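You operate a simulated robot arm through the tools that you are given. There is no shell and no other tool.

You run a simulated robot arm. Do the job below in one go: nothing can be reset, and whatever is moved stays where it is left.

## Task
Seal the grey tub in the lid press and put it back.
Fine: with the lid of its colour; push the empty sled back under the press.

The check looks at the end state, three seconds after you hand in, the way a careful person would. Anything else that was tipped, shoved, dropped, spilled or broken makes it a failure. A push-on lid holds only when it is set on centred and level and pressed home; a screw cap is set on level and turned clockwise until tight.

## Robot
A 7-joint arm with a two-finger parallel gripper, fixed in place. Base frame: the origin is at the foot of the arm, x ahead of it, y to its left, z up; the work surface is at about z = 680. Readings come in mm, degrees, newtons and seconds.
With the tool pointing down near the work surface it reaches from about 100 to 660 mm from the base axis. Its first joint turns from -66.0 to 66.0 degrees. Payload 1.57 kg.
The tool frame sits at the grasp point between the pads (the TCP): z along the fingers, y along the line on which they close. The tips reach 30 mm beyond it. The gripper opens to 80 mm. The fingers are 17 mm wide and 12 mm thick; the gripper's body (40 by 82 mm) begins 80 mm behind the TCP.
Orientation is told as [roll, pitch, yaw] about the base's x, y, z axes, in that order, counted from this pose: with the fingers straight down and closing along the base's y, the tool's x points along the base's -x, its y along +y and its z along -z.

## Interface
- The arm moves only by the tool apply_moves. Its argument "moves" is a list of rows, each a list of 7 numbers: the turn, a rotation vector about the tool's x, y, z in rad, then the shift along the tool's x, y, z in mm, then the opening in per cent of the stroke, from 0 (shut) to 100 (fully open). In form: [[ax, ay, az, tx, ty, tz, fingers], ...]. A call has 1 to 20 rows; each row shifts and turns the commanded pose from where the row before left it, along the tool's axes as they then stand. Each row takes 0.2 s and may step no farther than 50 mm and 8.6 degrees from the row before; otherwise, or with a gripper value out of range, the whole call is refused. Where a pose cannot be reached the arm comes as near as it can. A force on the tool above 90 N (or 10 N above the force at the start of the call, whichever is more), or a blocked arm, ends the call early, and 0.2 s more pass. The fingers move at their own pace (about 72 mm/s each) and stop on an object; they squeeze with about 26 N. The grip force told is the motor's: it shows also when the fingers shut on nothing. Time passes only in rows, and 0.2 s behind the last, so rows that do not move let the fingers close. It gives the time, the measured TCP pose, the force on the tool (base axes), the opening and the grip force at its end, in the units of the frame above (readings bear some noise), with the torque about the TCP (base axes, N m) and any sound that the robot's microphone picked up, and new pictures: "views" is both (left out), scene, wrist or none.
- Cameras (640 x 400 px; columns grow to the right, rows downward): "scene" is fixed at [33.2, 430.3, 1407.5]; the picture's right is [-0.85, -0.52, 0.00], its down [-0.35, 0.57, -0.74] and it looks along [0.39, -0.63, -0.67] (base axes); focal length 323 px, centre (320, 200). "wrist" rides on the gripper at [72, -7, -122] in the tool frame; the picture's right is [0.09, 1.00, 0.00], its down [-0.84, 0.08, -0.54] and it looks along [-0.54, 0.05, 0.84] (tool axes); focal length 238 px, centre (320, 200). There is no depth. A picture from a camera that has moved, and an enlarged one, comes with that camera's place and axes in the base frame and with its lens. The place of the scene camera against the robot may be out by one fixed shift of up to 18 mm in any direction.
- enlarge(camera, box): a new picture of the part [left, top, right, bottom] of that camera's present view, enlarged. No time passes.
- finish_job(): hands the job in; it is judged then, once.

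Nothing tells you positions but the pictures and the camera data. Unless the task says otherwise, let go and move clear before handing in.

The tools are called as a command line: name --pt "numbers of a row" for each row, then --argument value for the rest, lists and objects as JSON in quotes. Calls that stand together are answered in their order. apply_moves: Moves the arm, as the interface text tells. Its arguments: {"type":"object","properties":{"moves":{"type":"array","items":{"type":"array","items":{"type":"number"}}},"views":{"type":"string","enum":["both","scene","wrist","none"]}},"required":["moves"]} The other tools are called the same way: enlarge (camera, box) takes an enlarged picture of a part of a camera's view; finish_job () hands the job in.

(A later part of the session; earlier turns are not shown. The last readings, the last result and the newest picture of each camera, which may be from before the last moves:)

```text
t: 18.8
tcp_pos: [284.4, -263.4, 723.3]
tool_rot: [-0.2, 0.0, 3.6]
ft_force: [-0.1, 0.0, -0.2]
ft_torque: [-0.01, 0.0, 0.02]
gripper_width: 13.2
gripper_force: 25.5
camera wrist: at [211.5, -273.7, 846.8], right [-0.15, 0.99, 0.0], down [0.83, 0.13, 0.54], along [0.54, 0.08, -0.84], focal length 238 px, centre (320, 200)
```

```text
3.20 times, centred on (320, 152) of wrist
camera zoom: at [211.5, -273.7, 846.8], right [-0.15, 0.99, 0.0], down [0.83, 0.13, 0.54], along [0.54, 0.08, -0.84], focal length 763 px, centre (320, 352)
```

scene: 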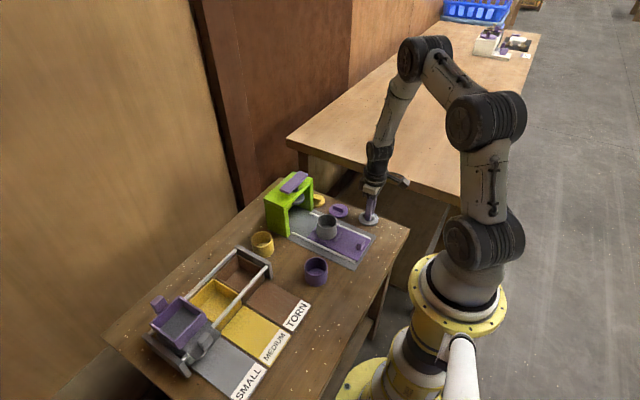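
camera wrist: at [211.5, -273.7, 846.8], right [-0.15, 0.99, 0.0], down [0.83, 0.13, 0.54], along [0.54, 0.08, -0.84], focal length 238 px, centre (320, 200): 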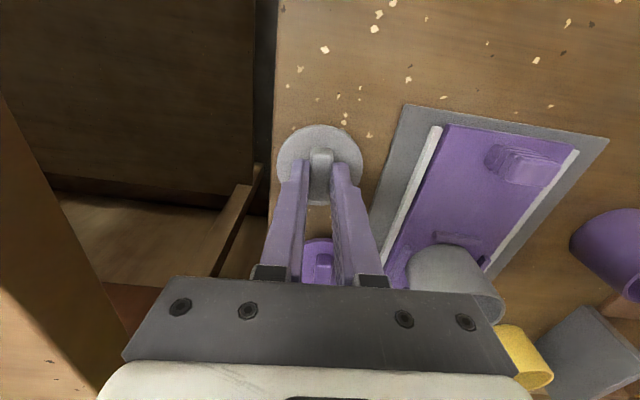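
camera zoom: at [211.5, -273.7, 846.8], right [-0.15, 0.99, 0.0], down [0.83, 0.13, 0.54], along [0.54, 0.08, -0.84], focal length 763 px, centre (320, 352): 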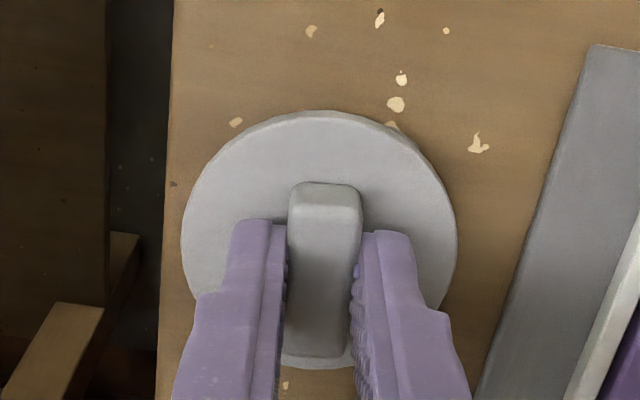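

The bar is gripped at 13.2 mm. I'll lift straight up and check that the lid hangs level.

apply_moves --pt "0 0 0 0 0 -5 5" --pt "0 0 0 0 0 -15 5" --pt "0 0 0 0 0 -30 5" --pt "0 0 0 0 0 -40 5" --pt "0 0 0 0 0 0 5" --views "both"

enlarge --camera "wrist" --box '[220, 90, 420, 215]'

enlarge --camera "scene" --box '[330, 155, 410, 215]'

```text
t: 20.0
tcp_pos: [283.6, -262.6, 815.5]
tool_rot: [-0.1, 0.0, 3.6]
ft_force: [-0.1, 0.2, -0.4]
ft_torque: [-0.01, 0.01, 0.01]
gripper_width: 13.5
gripper_force: 25.9
camera wrist: at [211.7, -273.8, 937.3], right [-0.15, 0.99, 0.0], down [0.83, 0.13, 0.54], along [0.54, 0.08, -0.84], focal length 238 px, centre (320, 200)
```

scene: 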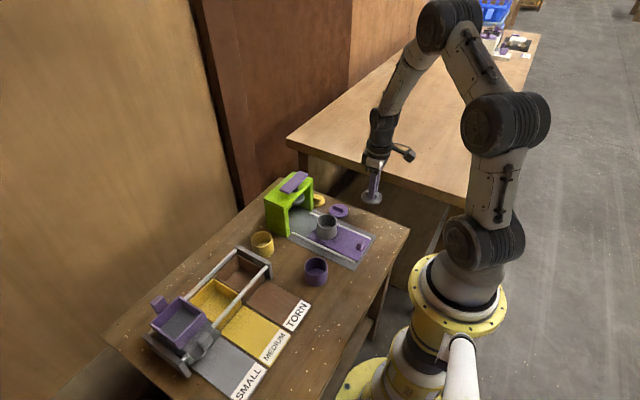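
wrist: 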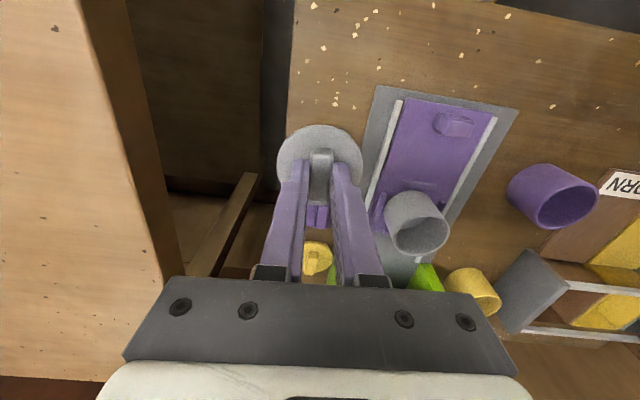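

```text
3.20 times, centred on (320, 152) of wrist
camera zoom: at [211.7, -273.8, 937.3], right [-0.15, 0.99, 0.0], down [0.83, 0.13, 0.54], along [0.54, 0.08, -0.84], focal length 763 px, centre (320, 352)
```

zoom: 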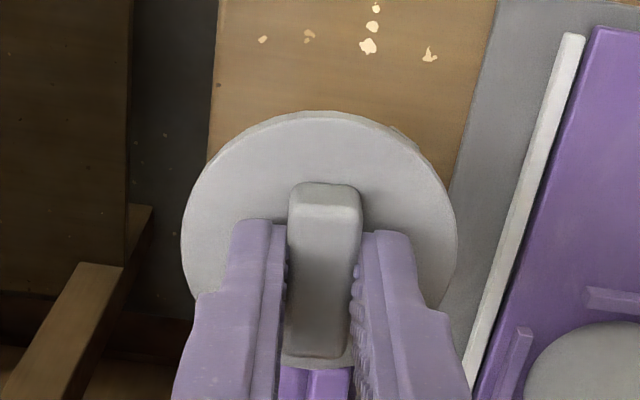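

```text
6.67 times, centred on (370, 185) of scene
camera zoom: at [33.2, 430.3, 1407.5], right [-0.85, -0.52, 0.0], down [-0.35, 0.57, -0.74], along [0.39, -0.63, -0.67], focal length 2153 px, centre (-13, 300)
```

zoom: 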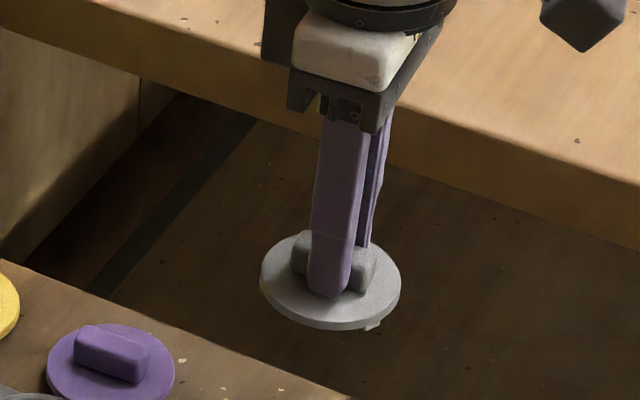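

The lid hangs level. I'll zoom in further to measure how the lid centre sits relative to the fingers.

enlarge --camera "scene" --box '[355, 178, 387, 200]'

enlarge --camera "wrist" --box '[265, 115, 375, 215]'

```text
16.00 times, centred on (371, 189) of scene
camera zoom: at [33.2, 430.3, 1407.5], right [-0.85, -0.52, 0.0], down [-0.35, 0.57, -0.74], along [0.39, -0.63, -0.67], focal length 5166 px, centre (-496, 376)
```

zoom: 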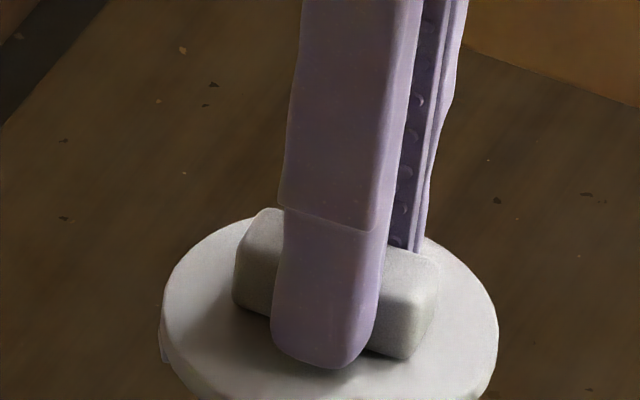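

```text
4.00 times, centred on (320, 165) of wrist
camera zoom: at [211.7, -273.8, 937.3], right [-0.15, 0.99, 0.0], down [0.83, 0.13, 0.54], along [0.54, 0.08, -0.84], focal length 953 px, centre (320, 340)
```

zoom: 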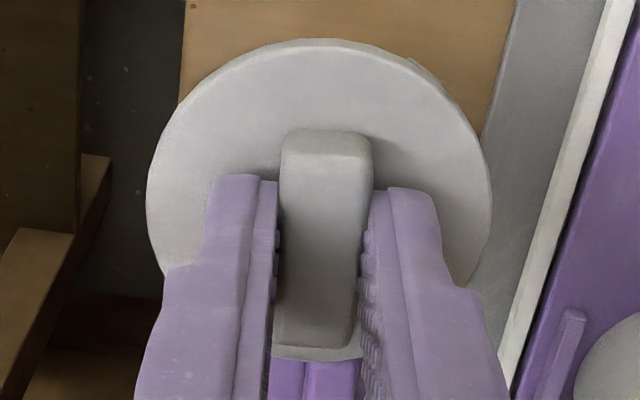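

The lid centre is about 1.5 mm ahead (+x) of the TCP, and the tub centre is near (363.9, -138.7). I'll rotate back to zero yaw and carry the lid to hover over the tub.

apply_moves --pt "0 0 0.065 0 0 0 5" --pt "0 0 0 -19.85 30.9 0 5" --pt "0 0 0 -19.85 30.9 0 5" --pt "0 0 0 -19.85 30.9 0 5" --pt "0 0 0 -19.85 30.9 0 5" --pt "0 0 0 0 0 0 5" --pt "0 0 0 0 0 0 5" --views "both"

enlarge --camera "wrist" --box '[220, 90, 420, 215]'

enlarge --camera "scene" --box '[290, 180, 370, 250]'

```text
t: 21.6
tcp_pos: [362.8, -139.7, 813.9]
tool_rot: [-0.1, -0.1, -0.1]
ft_force: [0.1, -0.4, 0.5]
ft_torque: [0.01, 0.0, 0.01]
gripper_width: 13.6
gripper_force: 26.0
camera wrist: at [290.7, -145.9, 936.0], right [-0.09, 1.0, 0.0], down [0.84, 0.08, 0.54], along [0.54, 0.05, -0.84], focal length 238 px, centre (320, 200)
```

scene: 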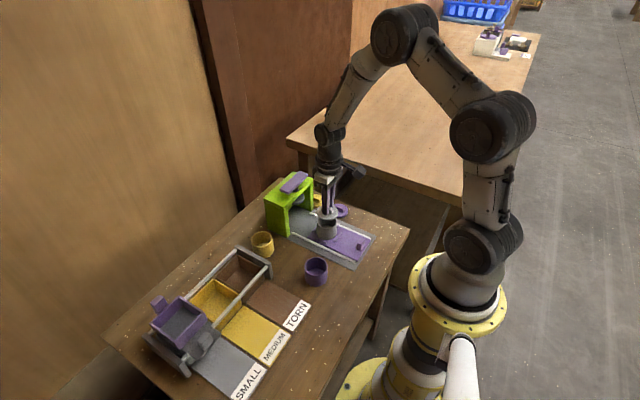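
wrist: 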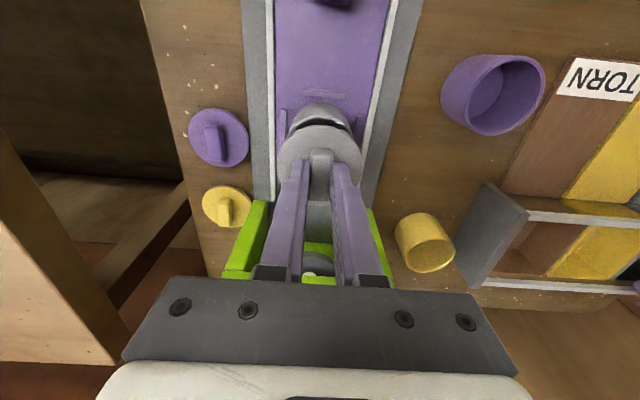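

```text
3.20 times, centred on (320, 152) of wrist
camera zoom: at [290.7, -145.9, 936.0], right [-0.09, 1.0, 0.0], down [0.84, 0.08, 0.54], along [0.54, 0.05, -0.84], focal length 763 px, centre (320, 352)
```

zoom: 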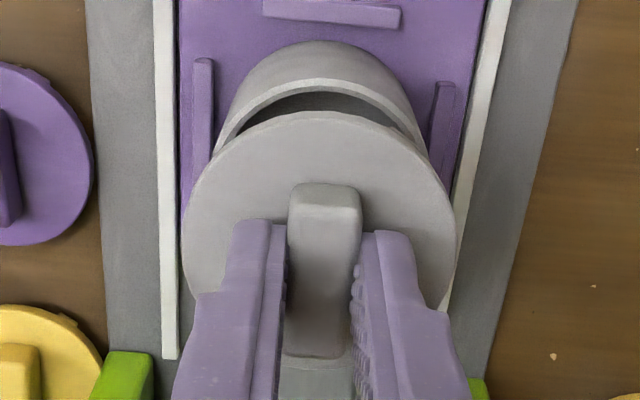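

```text
5.71 times, centred on (330, 215) of scene
camera zoom: at [33.2, 430.3, 1407.5], right [-0.85, -0.52, 0.0], down [-0.35, 0.57, -0.74], along [0.39, -0.63, -0.67], focal length 1845 px, centre (263, 114)
```

zoom: 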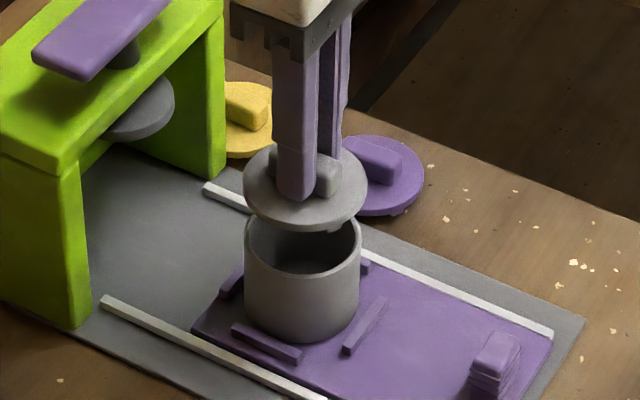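

enlarge --camera "wrist" --box '[275, 95, 365, 155]'

enlarge --camera "scene" --box '[312, 195, 348, 245]'

```text
6.67 times, centred on (320, 125) of wrist
camera zoom: at [290.7, -145.9, 936.0], right [-0.09, 1.0, 0.0], down [0.84, 0.08, 0.54], along [0.54, 0.05, -0.84], focal length 1589 px, centre (320, 700)
```

zoom: 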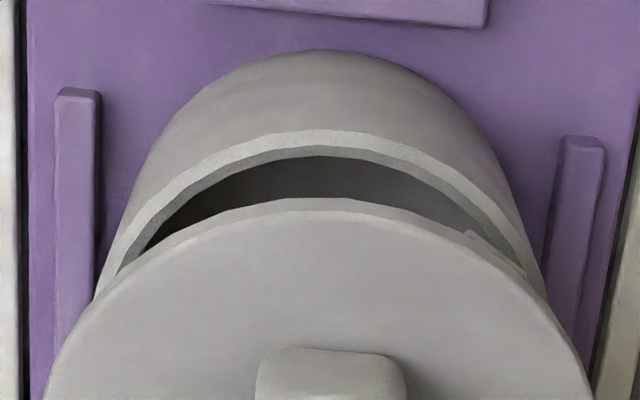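

```text
8.00 times, centred on (330, 220) of scene
camera zoom: at [33.2, 430.3, 1407.5], right [-0.85, -0.52, 0.0], down [-0.35, 0.57, -0.74], along [0.39, -0.63, -0.67], focal length 2583 px, centre (240, 40)
```

zoom: 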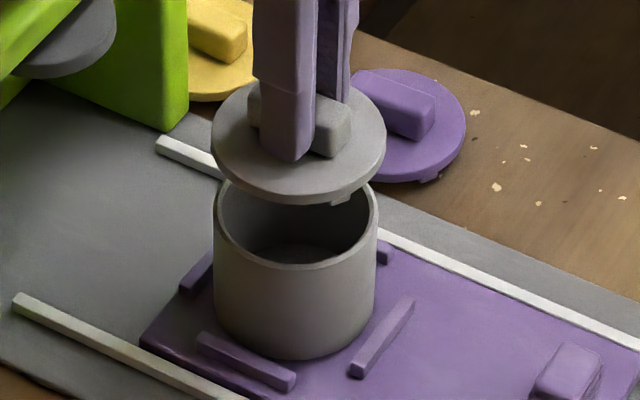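

The lid and tub are aligned to within about half a millimetre in both views. I'll lower most of the way, then creep to contact.

apply_moves --pt "0 0 0 -0.3 0 8 5" --pt "0 0 0 0 0 7 5" --pt "0 0 0 0 0 5 5" --pt "0 0 0 0 0 3 5" --pt "0 0 0 0 0 0 5" --views "both"

enlarge --camera "wrist" --box '[275, 95, 365, 155]'

enlarge --camera "scene" --box '[312, 205, 348, 245]'

```text
t: 22.8
tcp_pos: [363.9, -140.9, 791.2]
tool_rot: [-0.1, -0.2, -0.1]
ft_force: [0.2, 0.1, -0.7]
ft_torque: [0.0, 0.01, 0.01]
gripper_width: 13.5
gripper_force: 25.7
camera wrist: at [291.2, -146.0, 913.3], right [-0.09, 1.0, 0.0], down [0.84, 0.08, 0.54], along [0.54, 0.05, -0.84], focal length 238 px, centre (320, 200)
```

scene: 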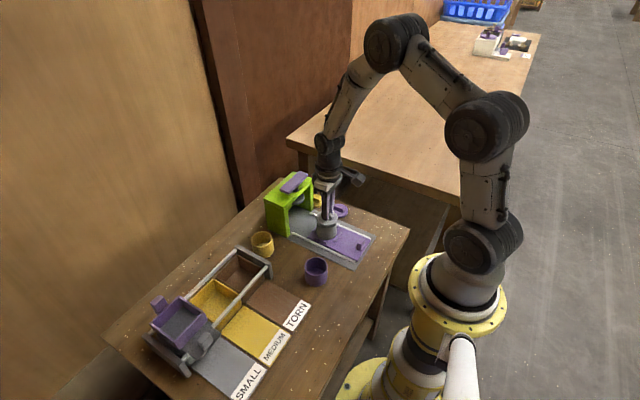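
wrist: 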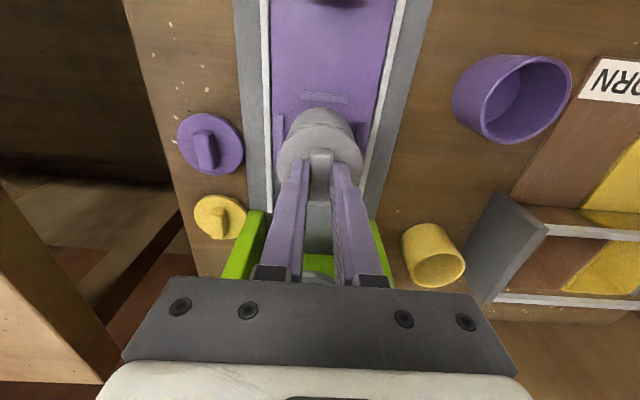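

```text
6.67 times, centred on (320, 125) of wrist
camera zoom: at [291.2, -146.0, 913.3], right [-0.09, 1.0, 0.0], down [0.84, 0.08, 0.54], along [0.54, 0.05, -0.84], focal length 1589 px, centre (320, 700)
```

zoom: 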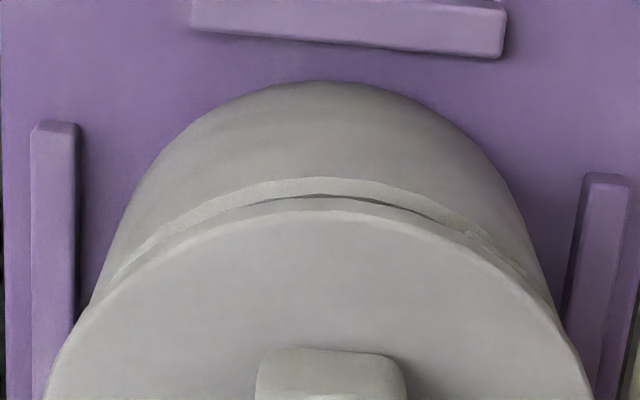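

```text
10.00 times, centred on (330, 225) of scene
camera zoom: at [33.2, 430.3, 1407.5], right [-0.85, -0.52, 0.0], down [-0.35, 0.57, -0.74], along [0.39, -0.63, -0.67], focal length 3229 px, centre (220, -50)
```

zoom: 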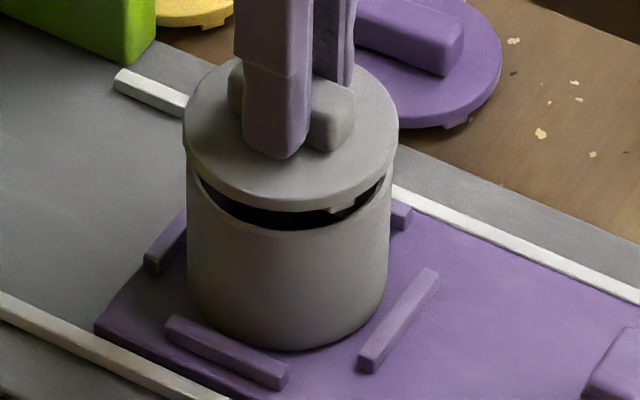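

Both views show the lid centred and level over the rim. I'll creep down now with force checks.

apply_moves --pt "0 0 0 0 0 1 5" --pt "0 0 0 0 0 1 5" --pt "0 0 0 0 0 1 5" --pt "0 0 0 0 0 0 5" --views "none"

apply_moves --pt "0 0 0 0 0 1 5" --pt "0 0 0 0 0 1 5" --pt "0 0 0 0 0 0 5" --views "scene"

enlarge --camera "scene" --box '[312, 205, 348, 245]'

```text
t: 23.8
tcp_pos: [364.8, -139.7, 788.3]
tool_rot: [-0.1, -0.1, -0.1]
ft_force: [0.1, -0.8, 0.3]
ft_torque: [0.01, -0.03, 0.0]
gripper_width: 13.2
gripper_force: 26.3
```

```text
t: 24.6
tcp_pos: [365.3, -140.3, 787.2]
tool_rot: [-0.2, -0.1, -0.1]
ft_force: [0.0, 0.1, 0.6]
ft_torque: [-0.01, -0.02, -0.02]
gripper_width: 13.6
gripper_force: 25.4
```

scene: 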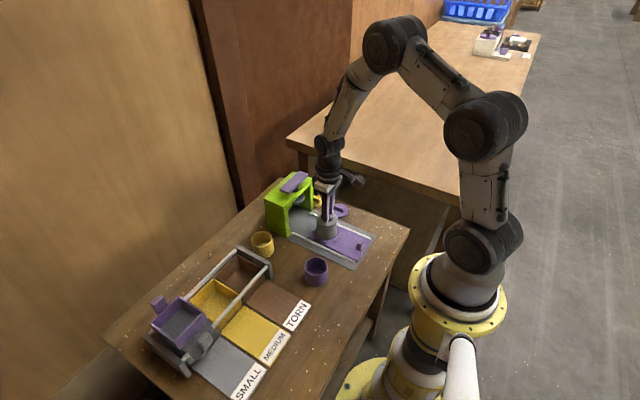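

```text
10.00 times, centred on (330, 225) of scene
camera zoom: at [33.2, 430.3, 1407.5], right [-0.85, -0.52, 0.0], down [-0.35, 0.57, -0.74], along [0.39, -0.63, -0.67], focal length 3229 px, centre (220, -50)
```

zoom: 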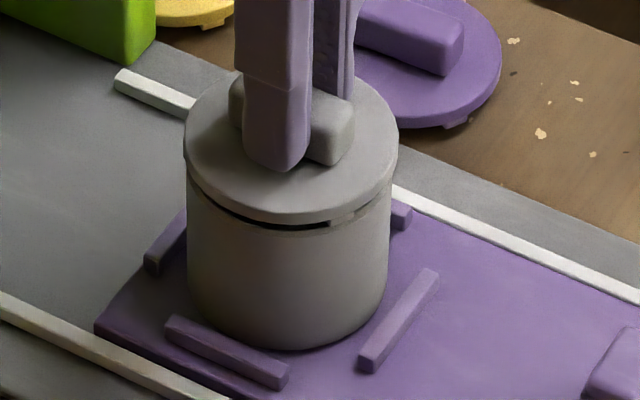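

apply_moves --pt "0 0 0 0 0 1 5" --pt "0 0 0 0 0 1 5" --pt "0 0 0 0 0 0 5" --views "none"

```text
t: 25.4
tcp_pos: [363.3, -139.6, 783.4]
tool_rot: [-0.1, -0.1, -0.2]
ft_force: [0.1, 0.6, -0.2]
ft_torque: [0.01, 0.04, 0.01]
gripper_width: 13.4
gripper_force: 25.9
```

apply_moves --pt "0 0 0 0 0 1 5" --pt "0 0 0 0 0 0.5 5" --pt "0 0 0 0 0 0 5" --views "scene"

enlarge --camera "scene" --box '[312, 205, 348, 245]'

```text
t: 26.2
tcp_pos: [363.7, -140.9, 782.2]
tool_rot: [-0.1, -0.1, -0.1]
ft_force: [0.6, 0.4, -0.6]
ft_torque: [-0.02, -0.02, 0.01]
gripper_width: 13.4
gripper_force: 25.9
```

scene: 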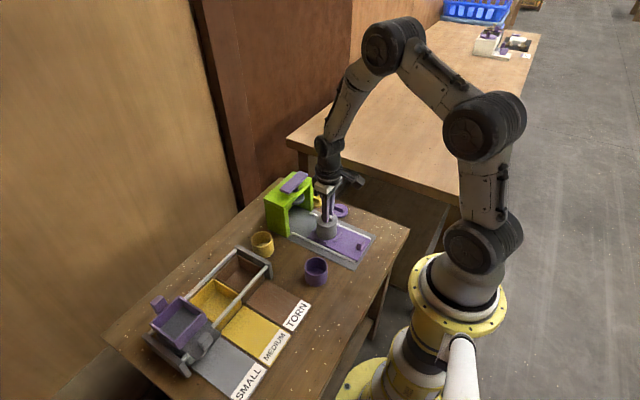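

```text
10.00 times, centred on (330, 225) of scene
camera zoom: at [33.2, 430.3, 1407.5], right [-0.85, -0.52, 0.0], down [-0.35, 0.57, -0.74], along [0.39, -0.63, -0.67], focal length 3229 px, centre (220, -50)
```

zoom: 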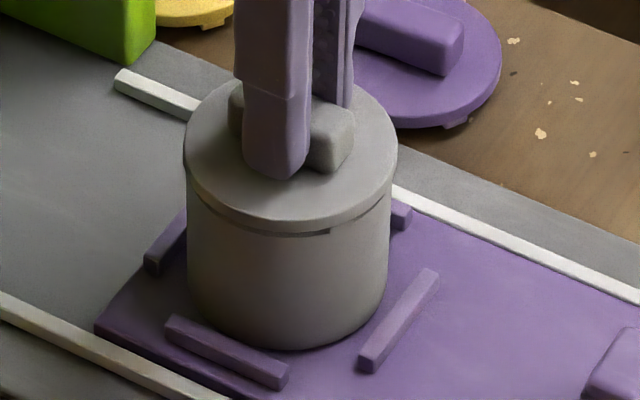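

apply_moves --pt "0 0 0 0 0 0.7 5" --pt "0 0 0 0 0 0.5 5" --pt "0 0 0 0 0 0 5" --views "none"

```text
t: 27.0
tcp_pos: [364.7, -141.2, 781.5]
tool_rot: [-0.2, -0.2, 0.0]
ft_force: [-1.0, 2.3, 12.7]
ft_torque: [0.1, 0.11, 0.02]
gripper_width: 13.2
gripper_force: 25.6
```

Contact is at 12.7 N, so I'll look at the lid before letting go.

apply_moves --pt "0 0 0 0 0 0 5" --views "both"

enlarge --camera "scene" --box '[312, 205, 348, 245]'

enlarge --camera "wrist" --box '[265, 95, 375, 175]'

```text
t: 27.4
tcp_pos: [365.8, -140.5, 781.1]
tool_rot: [-0.2, -0.3, -0.1]
ft_force: [-0.2, 1.1, 14.5]
ft_torque: [0.03, 0.0, 0.0]
gripper_width: 13.4
gripper_force: 26.2
camera wrist: at [291.7, -146.4, 904.1], right [-0.09, 1.0, 0.0], down [0.83, 0.08, 0.55], along [0.54, 0.05, -0.84], focal length 238 px, centre (320, 200)
```

scene: 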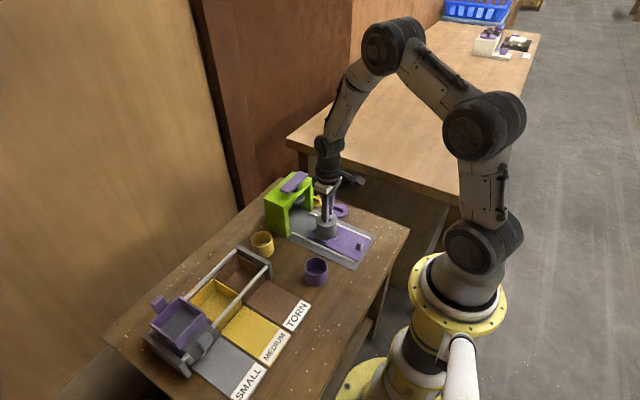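
wrist: 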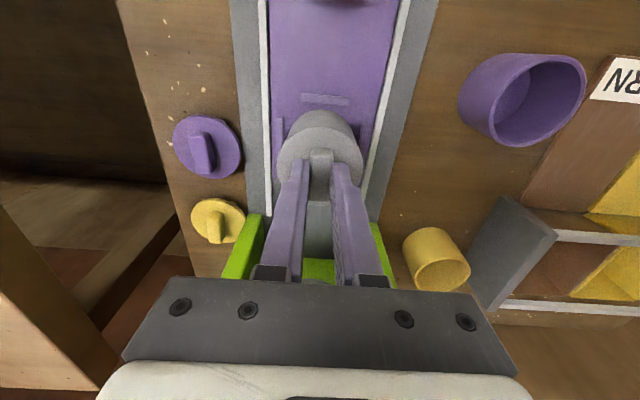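

```text
10.00 times, centred on (330, 225) of scene
camera zoom: at [33.0, 430.4, 1407.5], right [-0.85, -0.52, 0.0], down [-0.35, 0.57, -0.74], along [0.39, -0.63, -0.67], focal length 3229 px, centre (220, -50)
```

zoom: 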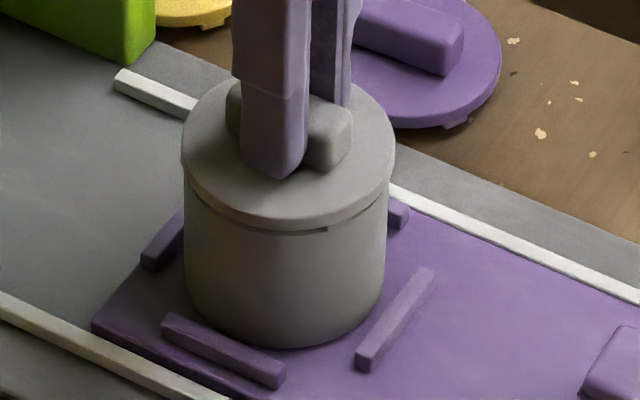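

```text
5.00 times, centred on (320, 135) of wrist
camera zoom: at [291.7, -146.4, 904.1], right [-0.09, 1.0, 0.0], down [0.83, 0.08, 0.55], along [0.54, 0.05, -0.84], focal length 1192 px, centre (320, 525)
```

zoom: 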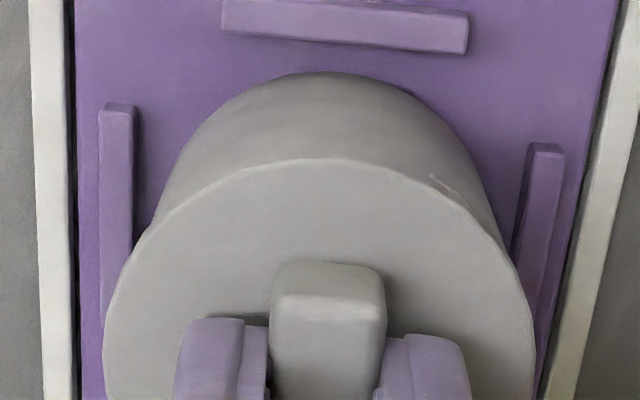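

The lid sits level and centred on the rim with almost no torque. I'll ease off, open the fingers and rise clear.

apply_moves --pt "0 0 0 0 0 -0.6 5" --pt "0 0 0 0 0 0 20" --pt "0 0 0 0 0 0 30" --pt "0 0 0 0 0 0 40" --pt "0 0 0 0 0 -10 40" --pt "0 0 0 0 0 -30 40" --pt "0 0 0 0 0 -40 40" --pt "0 0 0 0 0 0 40" --views "both"

enlarge --camera "scene" --box '[312, 205, 348, 245]'

enlarge --camera "wrist" --box '[240, 40, 400, 160]'

```text
t: 29.2
tcp_pos: [364.3, -138.9, 862.1]
tool_rot: [-0.1, 0.0, -0.1]
ft_force: [-0.7, -0.4, 0.4]
ft_torque: [-0.04, 0.02, -0.03]
gripper_width: 32.2
gripper_force: 0.0
camera wrist: at [291.1, -144.8, 984.3], right [-0.09, 1.0, 0.0], down [0.84, 0.08, 0.54], along [0.54, 0.05, -0.84], focal length 238 px, centre (320, 200)
```

scene: 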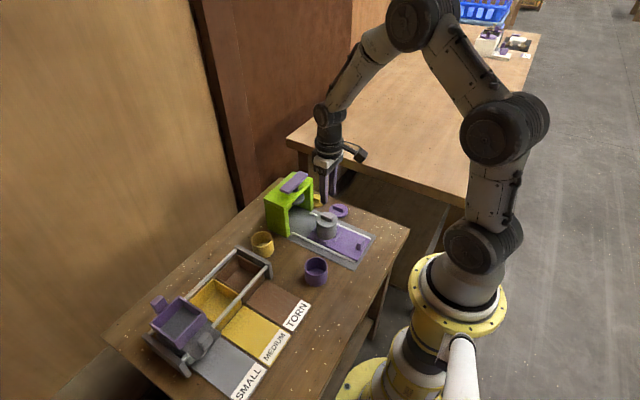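
wrist: 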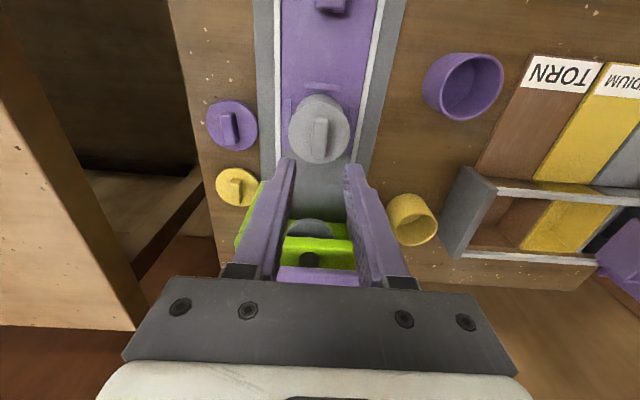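

```text
10.00 times, centred on (330, 225) of scene
camera zoom: at [33.2, 430.3, 1407.5], right [-0.85, -0.52, 0.0], down [-0.35, 0.57, -0.74], along [0.39, -0.63, -0.67], focal length 3229 px, centre (220, -50)
```

zoom: 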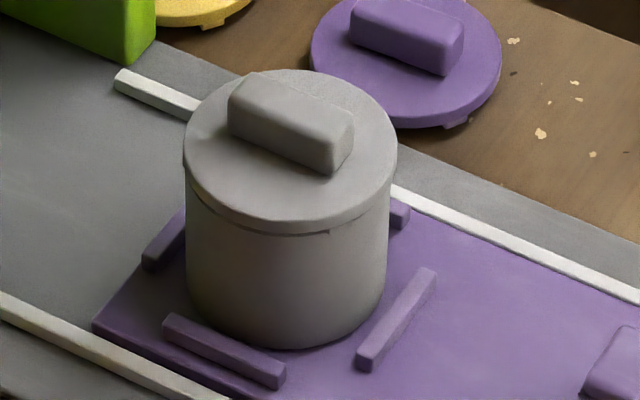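

```text
3.33 times, centred on (320, 100) of wrist
camera zoom: at [291.1, -144.8, 984.3], right [-0.09, 1.0, 0.0], down [0.84, 0.08, 0.54], along [0.54, 0.05, -0.84], focal length 794 px, centre (320, 533)
```

zoom: 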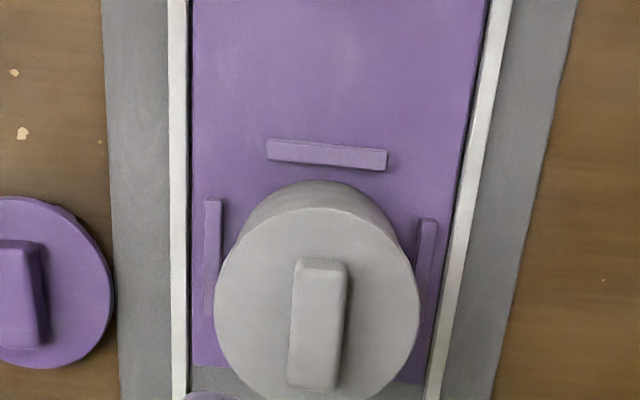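

The lid is on, level and centred. Next I'll look at the sled handle near (254, -140) so I can grip it and push the sled under the press.

apply_moves --pt "0 0 0 36.2 -0.3 0 60" --pt "0 0 0 36.2 -0.3 0 60" --pt "0 0 0 36.2 -0.3 0 60" --pt "0 0 0 0 0 30 60" --pt "0 0 0 0 0 30 60" --pt "0 0 0 0 0 0 60" --views "both"

enlarge --camera "wrist" --box '[220, 60, 420, 185]'

enlarge --camera "scene" --box '[320, 210, 384, 265]'

```text
t: 30.6
tcp_pos: [255.5, -139.8, 800.9]
tool_rot: [-0.3, -0.2, -0.1]
ft_force: [0.0, 0.5, -1.0]
ft_torque: [0.01, -0.03, 0.01]
gripper_width: 48.0
gripper_force: 0.2
camera wrist: at [182.3, -146.3, 923.4], right [-0.09, 1.0, 0.0], down [0.84, 0.08, 0.54], along [0.54, 0.05, -0.84], focal length 238 px, centre (320, 200)
```

scene: 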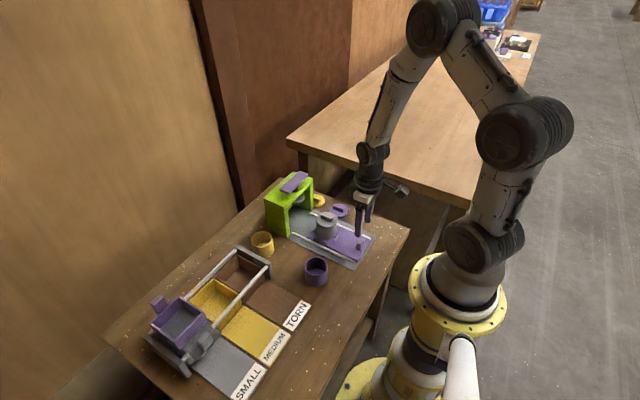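
wrist: 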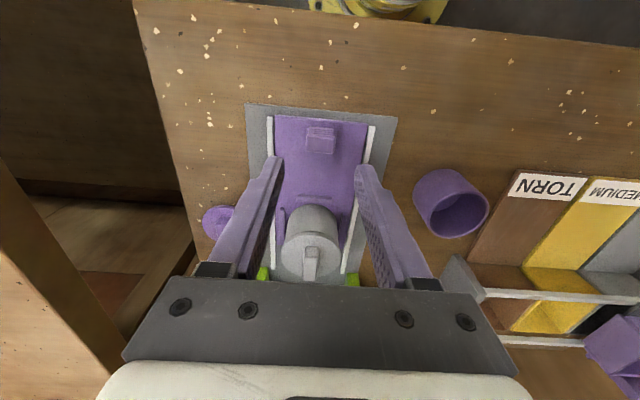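

```text
3.20 times, centred on (320, 122) of wrist
camera zoom: at [182.3, -146.3, 923.4], right [-0.09, 1.0, 0.0], down [0.84, 0.08, 0.54], along [0.54, 0.05, -0.84], focal length 763 px, centre (320, 448)
```

zoom: 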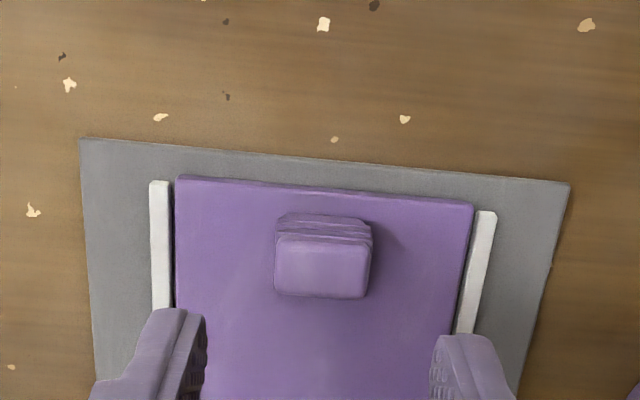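

```text
7.27 times, centred on (352, 238) of scene
camera zoom: at [33.2, 430.3, 1407.5], right [-0.85, -0.52, 0.0], down [-0.35, 0.57, -0.74], along [0.39, -0.63, -0.67], focal length 2348 px, centre (87, -73)
```

zoom: 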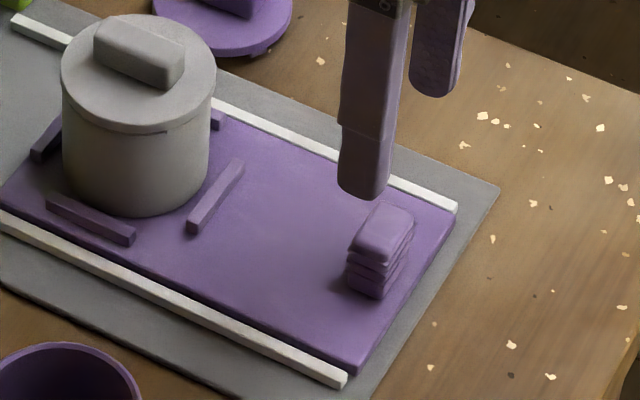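

The handle block is about 27 mm wide (y) by 17 mm (x), centred near (256, -139.7), with its top near z 713. I'll lower the open fingers around it.

apply_moves --pt "0 0 0 -1.5 0 25 60" --pt "0 0 0 0 0 25 60" --pt "0 0 0 0 0 15 60" --pt "0 0 0 0 0 8 60" --pt "0 0 0 0 0 0 60" --views "both"

enlarge --camera "wrist" --box '[220, 90, 420, 215]'

enlarge --camera "scene" --box '[320, 210, 384, 265]'

```text
t: 31.8
tcp_pos: [256.4, -140.3, 729.5]
tool_rot: [-0.1, -0.1, -0.1]
ft_force: [-0.4, 0.9, 0.5]
ft_torque: [-0.02, -0.02, -0.01]
gripper_width: 48.0
gripper_force: 0.2
camera wrist: at [183.7, -146.8, 851.0], right [-0.09, 1.0, 0.0], down [0.84, 0.08, 0.54], along [0.54, 0.05, -0.84], focal length 238 px, centre (320, 200)
```

scene: 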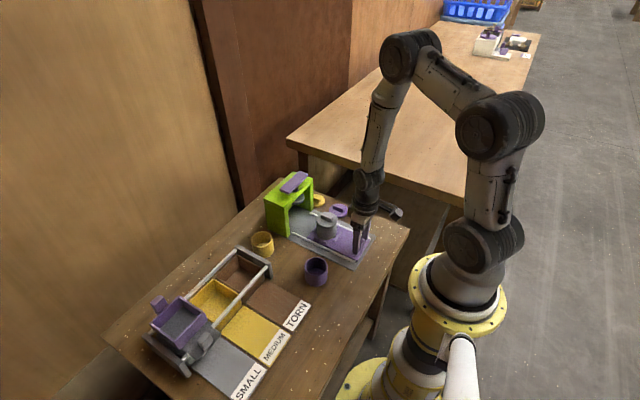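
wrist: 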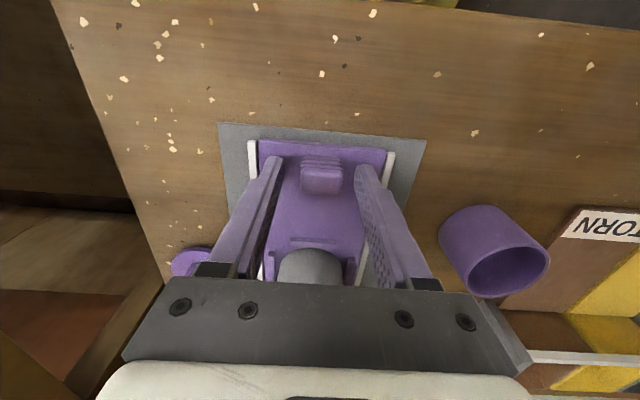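

```text
3.20 times, centred on (320, 152) of wrist
camera zoom: at [183.7, -146.8, 851.0], right [-0.09, 1.0, 0.0], down [0.84, 0.08, 0.54], along [0.54, 0.05, -0.84], focal length 763 px, centre (320, 352)
```

zoom: 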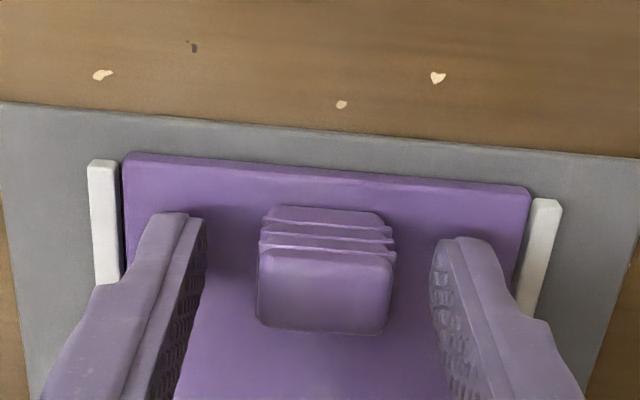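

```text
7.27 times, centred on (352, 238) of scene
camera zoom: at [33.2, 430.3, 1407.5], right [-0.85, -0.52, 0.0], down [-0.35, 0.57, -0.74], along [0.39, -0.63, -0.67], focal length 2348 px, centre (87, -73)
```

zoom: 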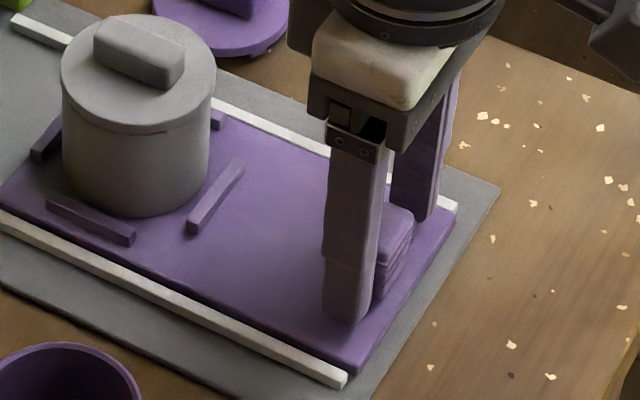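

The fingers straddle the handle evenly. I'll lower 2 mm more, shift slightly forward and grip it.

apply_moves --pt "0 0 0 -1.5 0 2 60" --pt "0 0 0 0 0 0 48" --pt "0 0 0 0 0 0 40" --pt "0 0 0 0 0 0 36" --pt "0 0 0 0 0 0 25" --pt "0 0 0 0 0 0 25" --pt "0 0 0 0 0 0 25" --views "both"

enlarge --camera "scene" --box '[260, 165, 390, 265]'

```text
t: 33.4
tcp_pos: [257.0, -141.1, 726.2]
tool_rot: [-0.1, 0.0, -0.2]
ft_force: [-0.6, 7.2, 2.4]
ft_torque: [0.23, 0.12, 0.02]
gripper_width: 27.0
gripper_force: 4.0
camera wrist: at [184.9, -146.6, 848.9], right [-0.09, 1.0, 0.0], down [0.84, 0.08, 0.54], along [0.54, 0.05, -0.84], focal length 238 px, centre (320, 200)
```

scene: 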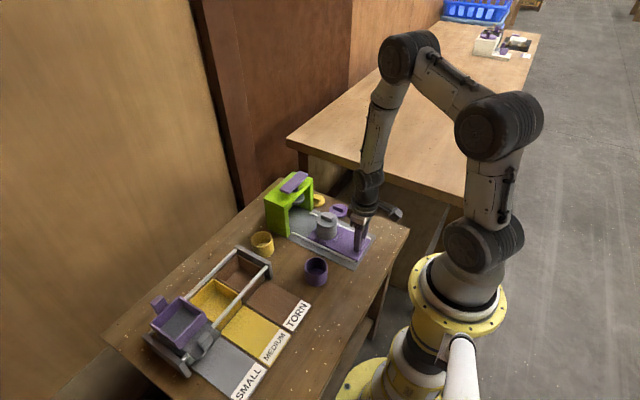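
wrist: 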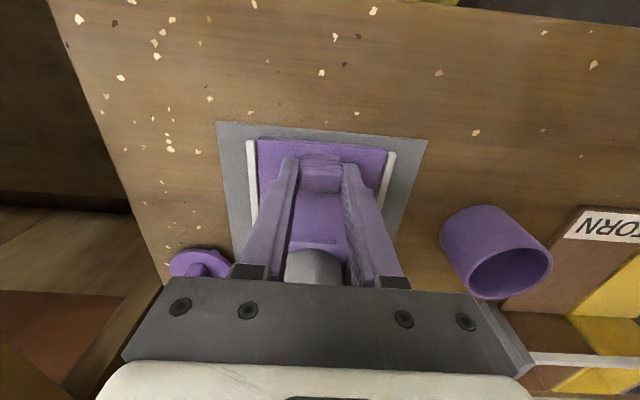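

```text
4.00 times, centred on (325, 215) of scene
camera zoom: at [33.2, 430.5, 1407.5], right [-0.85, -0.52, 0.0], down [-0.35, 0.57, -0.74], along [0.39, -0.63, -0.67], focal length 1292 px, centre (300, 140)
```

zoom: 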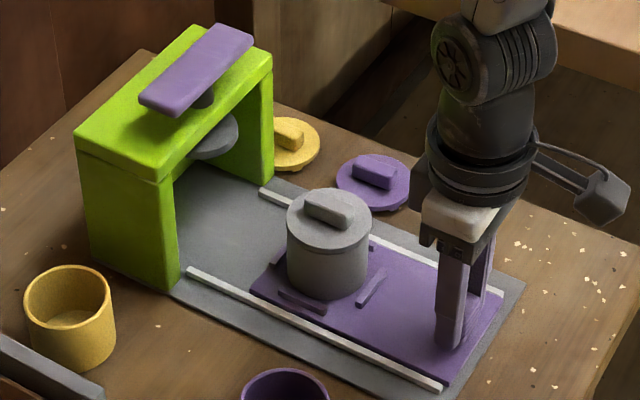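

apply_moves --pt "0 0 0 0 0 0 20" --pt "0 0 0 0 0 0 20" --pt "0 0 0 0 0 0 20" --views "wrist"

enlarge --camera "wrist" --box '[220, 90, 420, 215]'

```text
t: 34.2
tcp_pos: [257.7, -139.9, 726.9]
tool_rot: [-0.1, 0.0, -0.1]
ft_force: [-0.9, 12.1, 0.7]
ft_torque: [0.27, 0.03, 0.01]
gripper_width: 26.7
gripper_force: 6.1
camera wrist: at [184.9, -146.5, 848.9], right [-0.09, 1.0, 0.0], down [0.84, 0.08, 0.54], along [0.54, 0.05, -0.84], focal length 238 px, centre (320, 200)
```

wrist: 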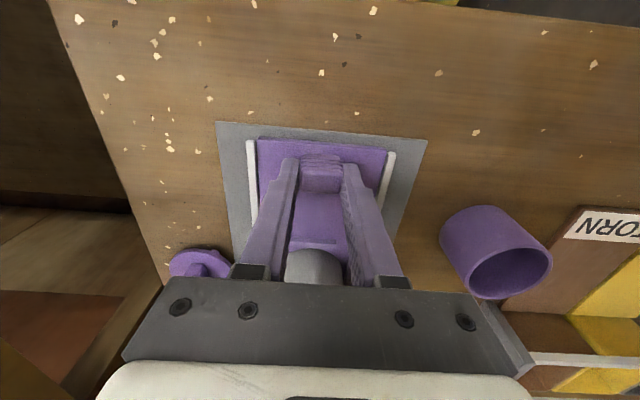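

```text
3.20 times, centred on (320, 152) of wrist
camera zoom: at [184.9, -146.5, 848.9], right [-0.09, 1.0, 0.0], down [0.84, 0.08, 0.54], along [0.54, 0.05, -0.84], focal length 763 px, centre (320, 352)
```

zoom: 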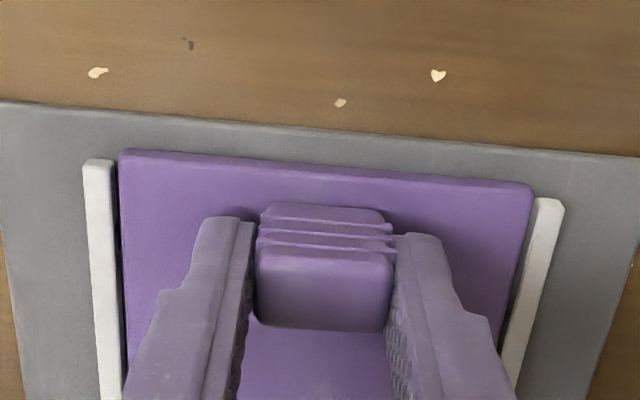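

The +y finger touches first, giving 12 N sideways. I'll shift slightly in +y to centre the grip.

apply_moves --pt "0 0 0 0 0.5 0 20" --pt "0 0 0 0 0 0 20" --pt "0 0 0 0 0 0 20" --views "none"

```text
t: 35.0
tcp_pos: [257.7, -140.3, 727.6]
tool_rot: [-0.1, 0.0, 0.0]
ft_force: [-0.3, 10.5, -2.6]
ft_torque: [0.21, 0.17, 0.01]
gripper_width: 26.0
gripper_force: 5.9
```

apply_moves --pt "0 0 0 0 0.7 0 20" --pt "0 0 0 0 0 0 20" --pt "0 0 0 0 0 0 20" --views "none"

```text
t: 35.8
tcp_pos: [259.1, -140.6, 726.9]
tool_rot: [-0.1, -0.2, -0.2]
ft_force: [0.3, -3.5, -22.2]
ft_torque: [0.09, 0.42, 0.04]
gripper_width: 25.7
gripper_force: 36.9
```

apply_moves --pt "0 0 0 0 0 0.5 20" --pt "0 0 0 0 0 0 20" --views "both"

enlarge --camera "wrist" --box '[220, 90, 420, 215]'

enlarge --camera "scene" --box '[320, 210, 384, 265]'

```text
t: 36.4
tcp_pos: [257.6, -139.9, 726.7]
tool_rot: [-0.2, -0.1, 0.0]
ft_force: [-0.6, -3.6, -11.3]
ft_torque: [0.18, 0.75, -0.05]
gripper_width: 25.3
gripper_force: 37.3
camera wrist: at [185.5, -145.9, 848.8], right [-0.09, 1.0, 0.0], down [0.84, 0.08, 0.54], along [0.54, 0.05, -0.84], focal length 238 px, centre (320, 200)
```

scene: 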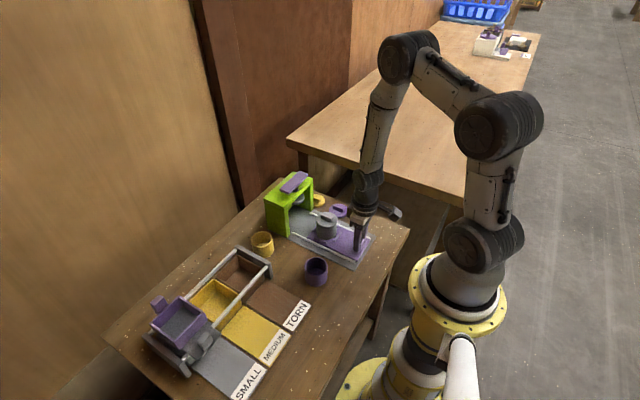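
wrist: 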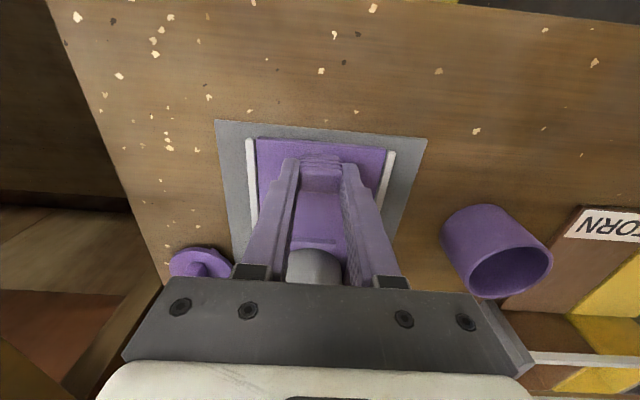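

```text
3.20 times, centred on (320, 152) of wrist
camera zoom: at [185.5, -145.9, 848.8], right [-0.09, 1.0, 0.0], down [0.84, 0.08, 0.54], along [0.54, 0.05, -0.84], focal length 763 px, centre (320, 352)
```

zoom: 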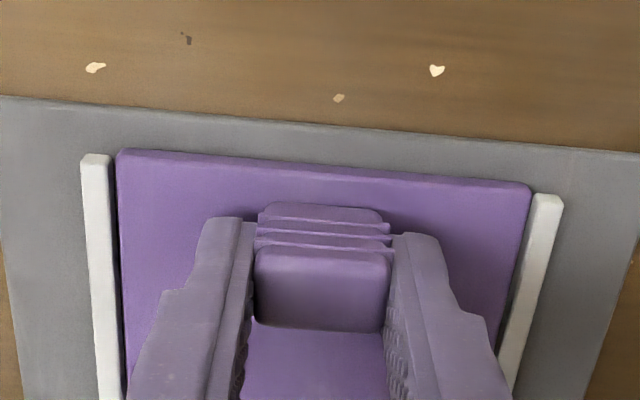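

```text
7.27 times, centred on (352, 238) of scene
camera zoom: at [33.3, 430.2, 1407.6], right [-0.85, -0.52, 0.0], down [-0.35, 0.57, -0.74], along [0.39, -0.63, -0.67], focal length 2348 px, centre (87, -73)
```

zoom: 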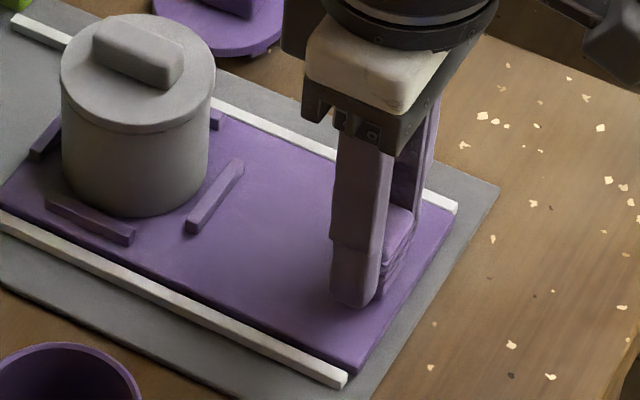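

The sled is gripped and still sitting in its rails, with a small residual vertical pull. I'll relieve that and push about 40 mm slowly, then check the clearance under the press.

apply_moves --pt "0 0 0 0 0 0.5 20" --pt "0 0 0 -1 0 0 20" --pt "0 0 0 -2 0 0 20" --pt "0 0 0 -4 0 0 20" --pt "0 0 0 -4 0 0 20" --pt "0 0 0 -4 0 0 20" --pt "0 0 0 -2 0 0 20" --pt "0 0 0 0 0 0 20" --views "both"

enlarge --camera "scene" --box '[260, 165, 390, 265]'

```text
t: 38.2
tcp_pos: [275.8, -139.6, 726.6]
tool_rot: [-0.2, -0.2, -0.1]
ft_force: [-0.2, 12.0, 34.2]
ft_torque: [0.49, 0.43, -0.06]
gripper_width: 25.5
gripper_force: 37.2
camera wrist: at [203.2, -145.9, 848.7], right [-0.09, 1.0, 0.0], down [0.84, 0.08, 0.54], along [0.54, 0.05, -0.84], focal length 238 px, centre (320, 200)
```

scene: 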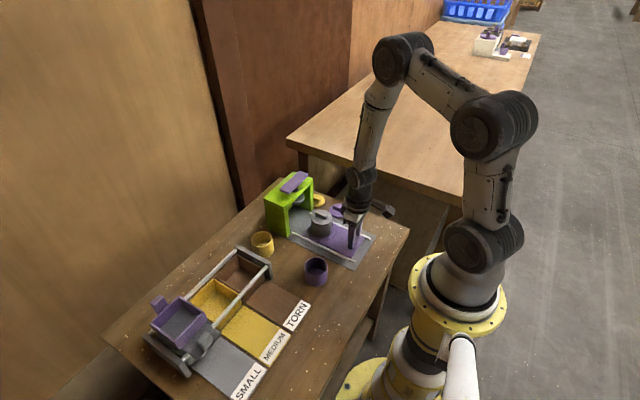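
wrist: 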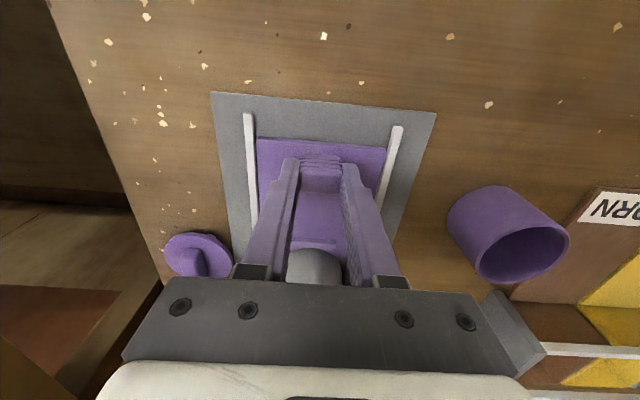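

```text
4.00 times, centred on (325, 215) of scene
camera zoom: at [32.9, 430.7, 1407.4], right [-0.85, -0.52, 0.0], down [-0.35, 0.57, -0.74], along [0.39, -0.63, -0.67], focal length 1292 px, centre (300, 140)
```

zoom: 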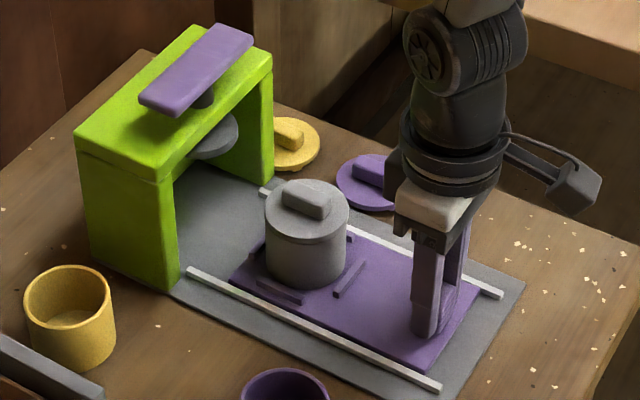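

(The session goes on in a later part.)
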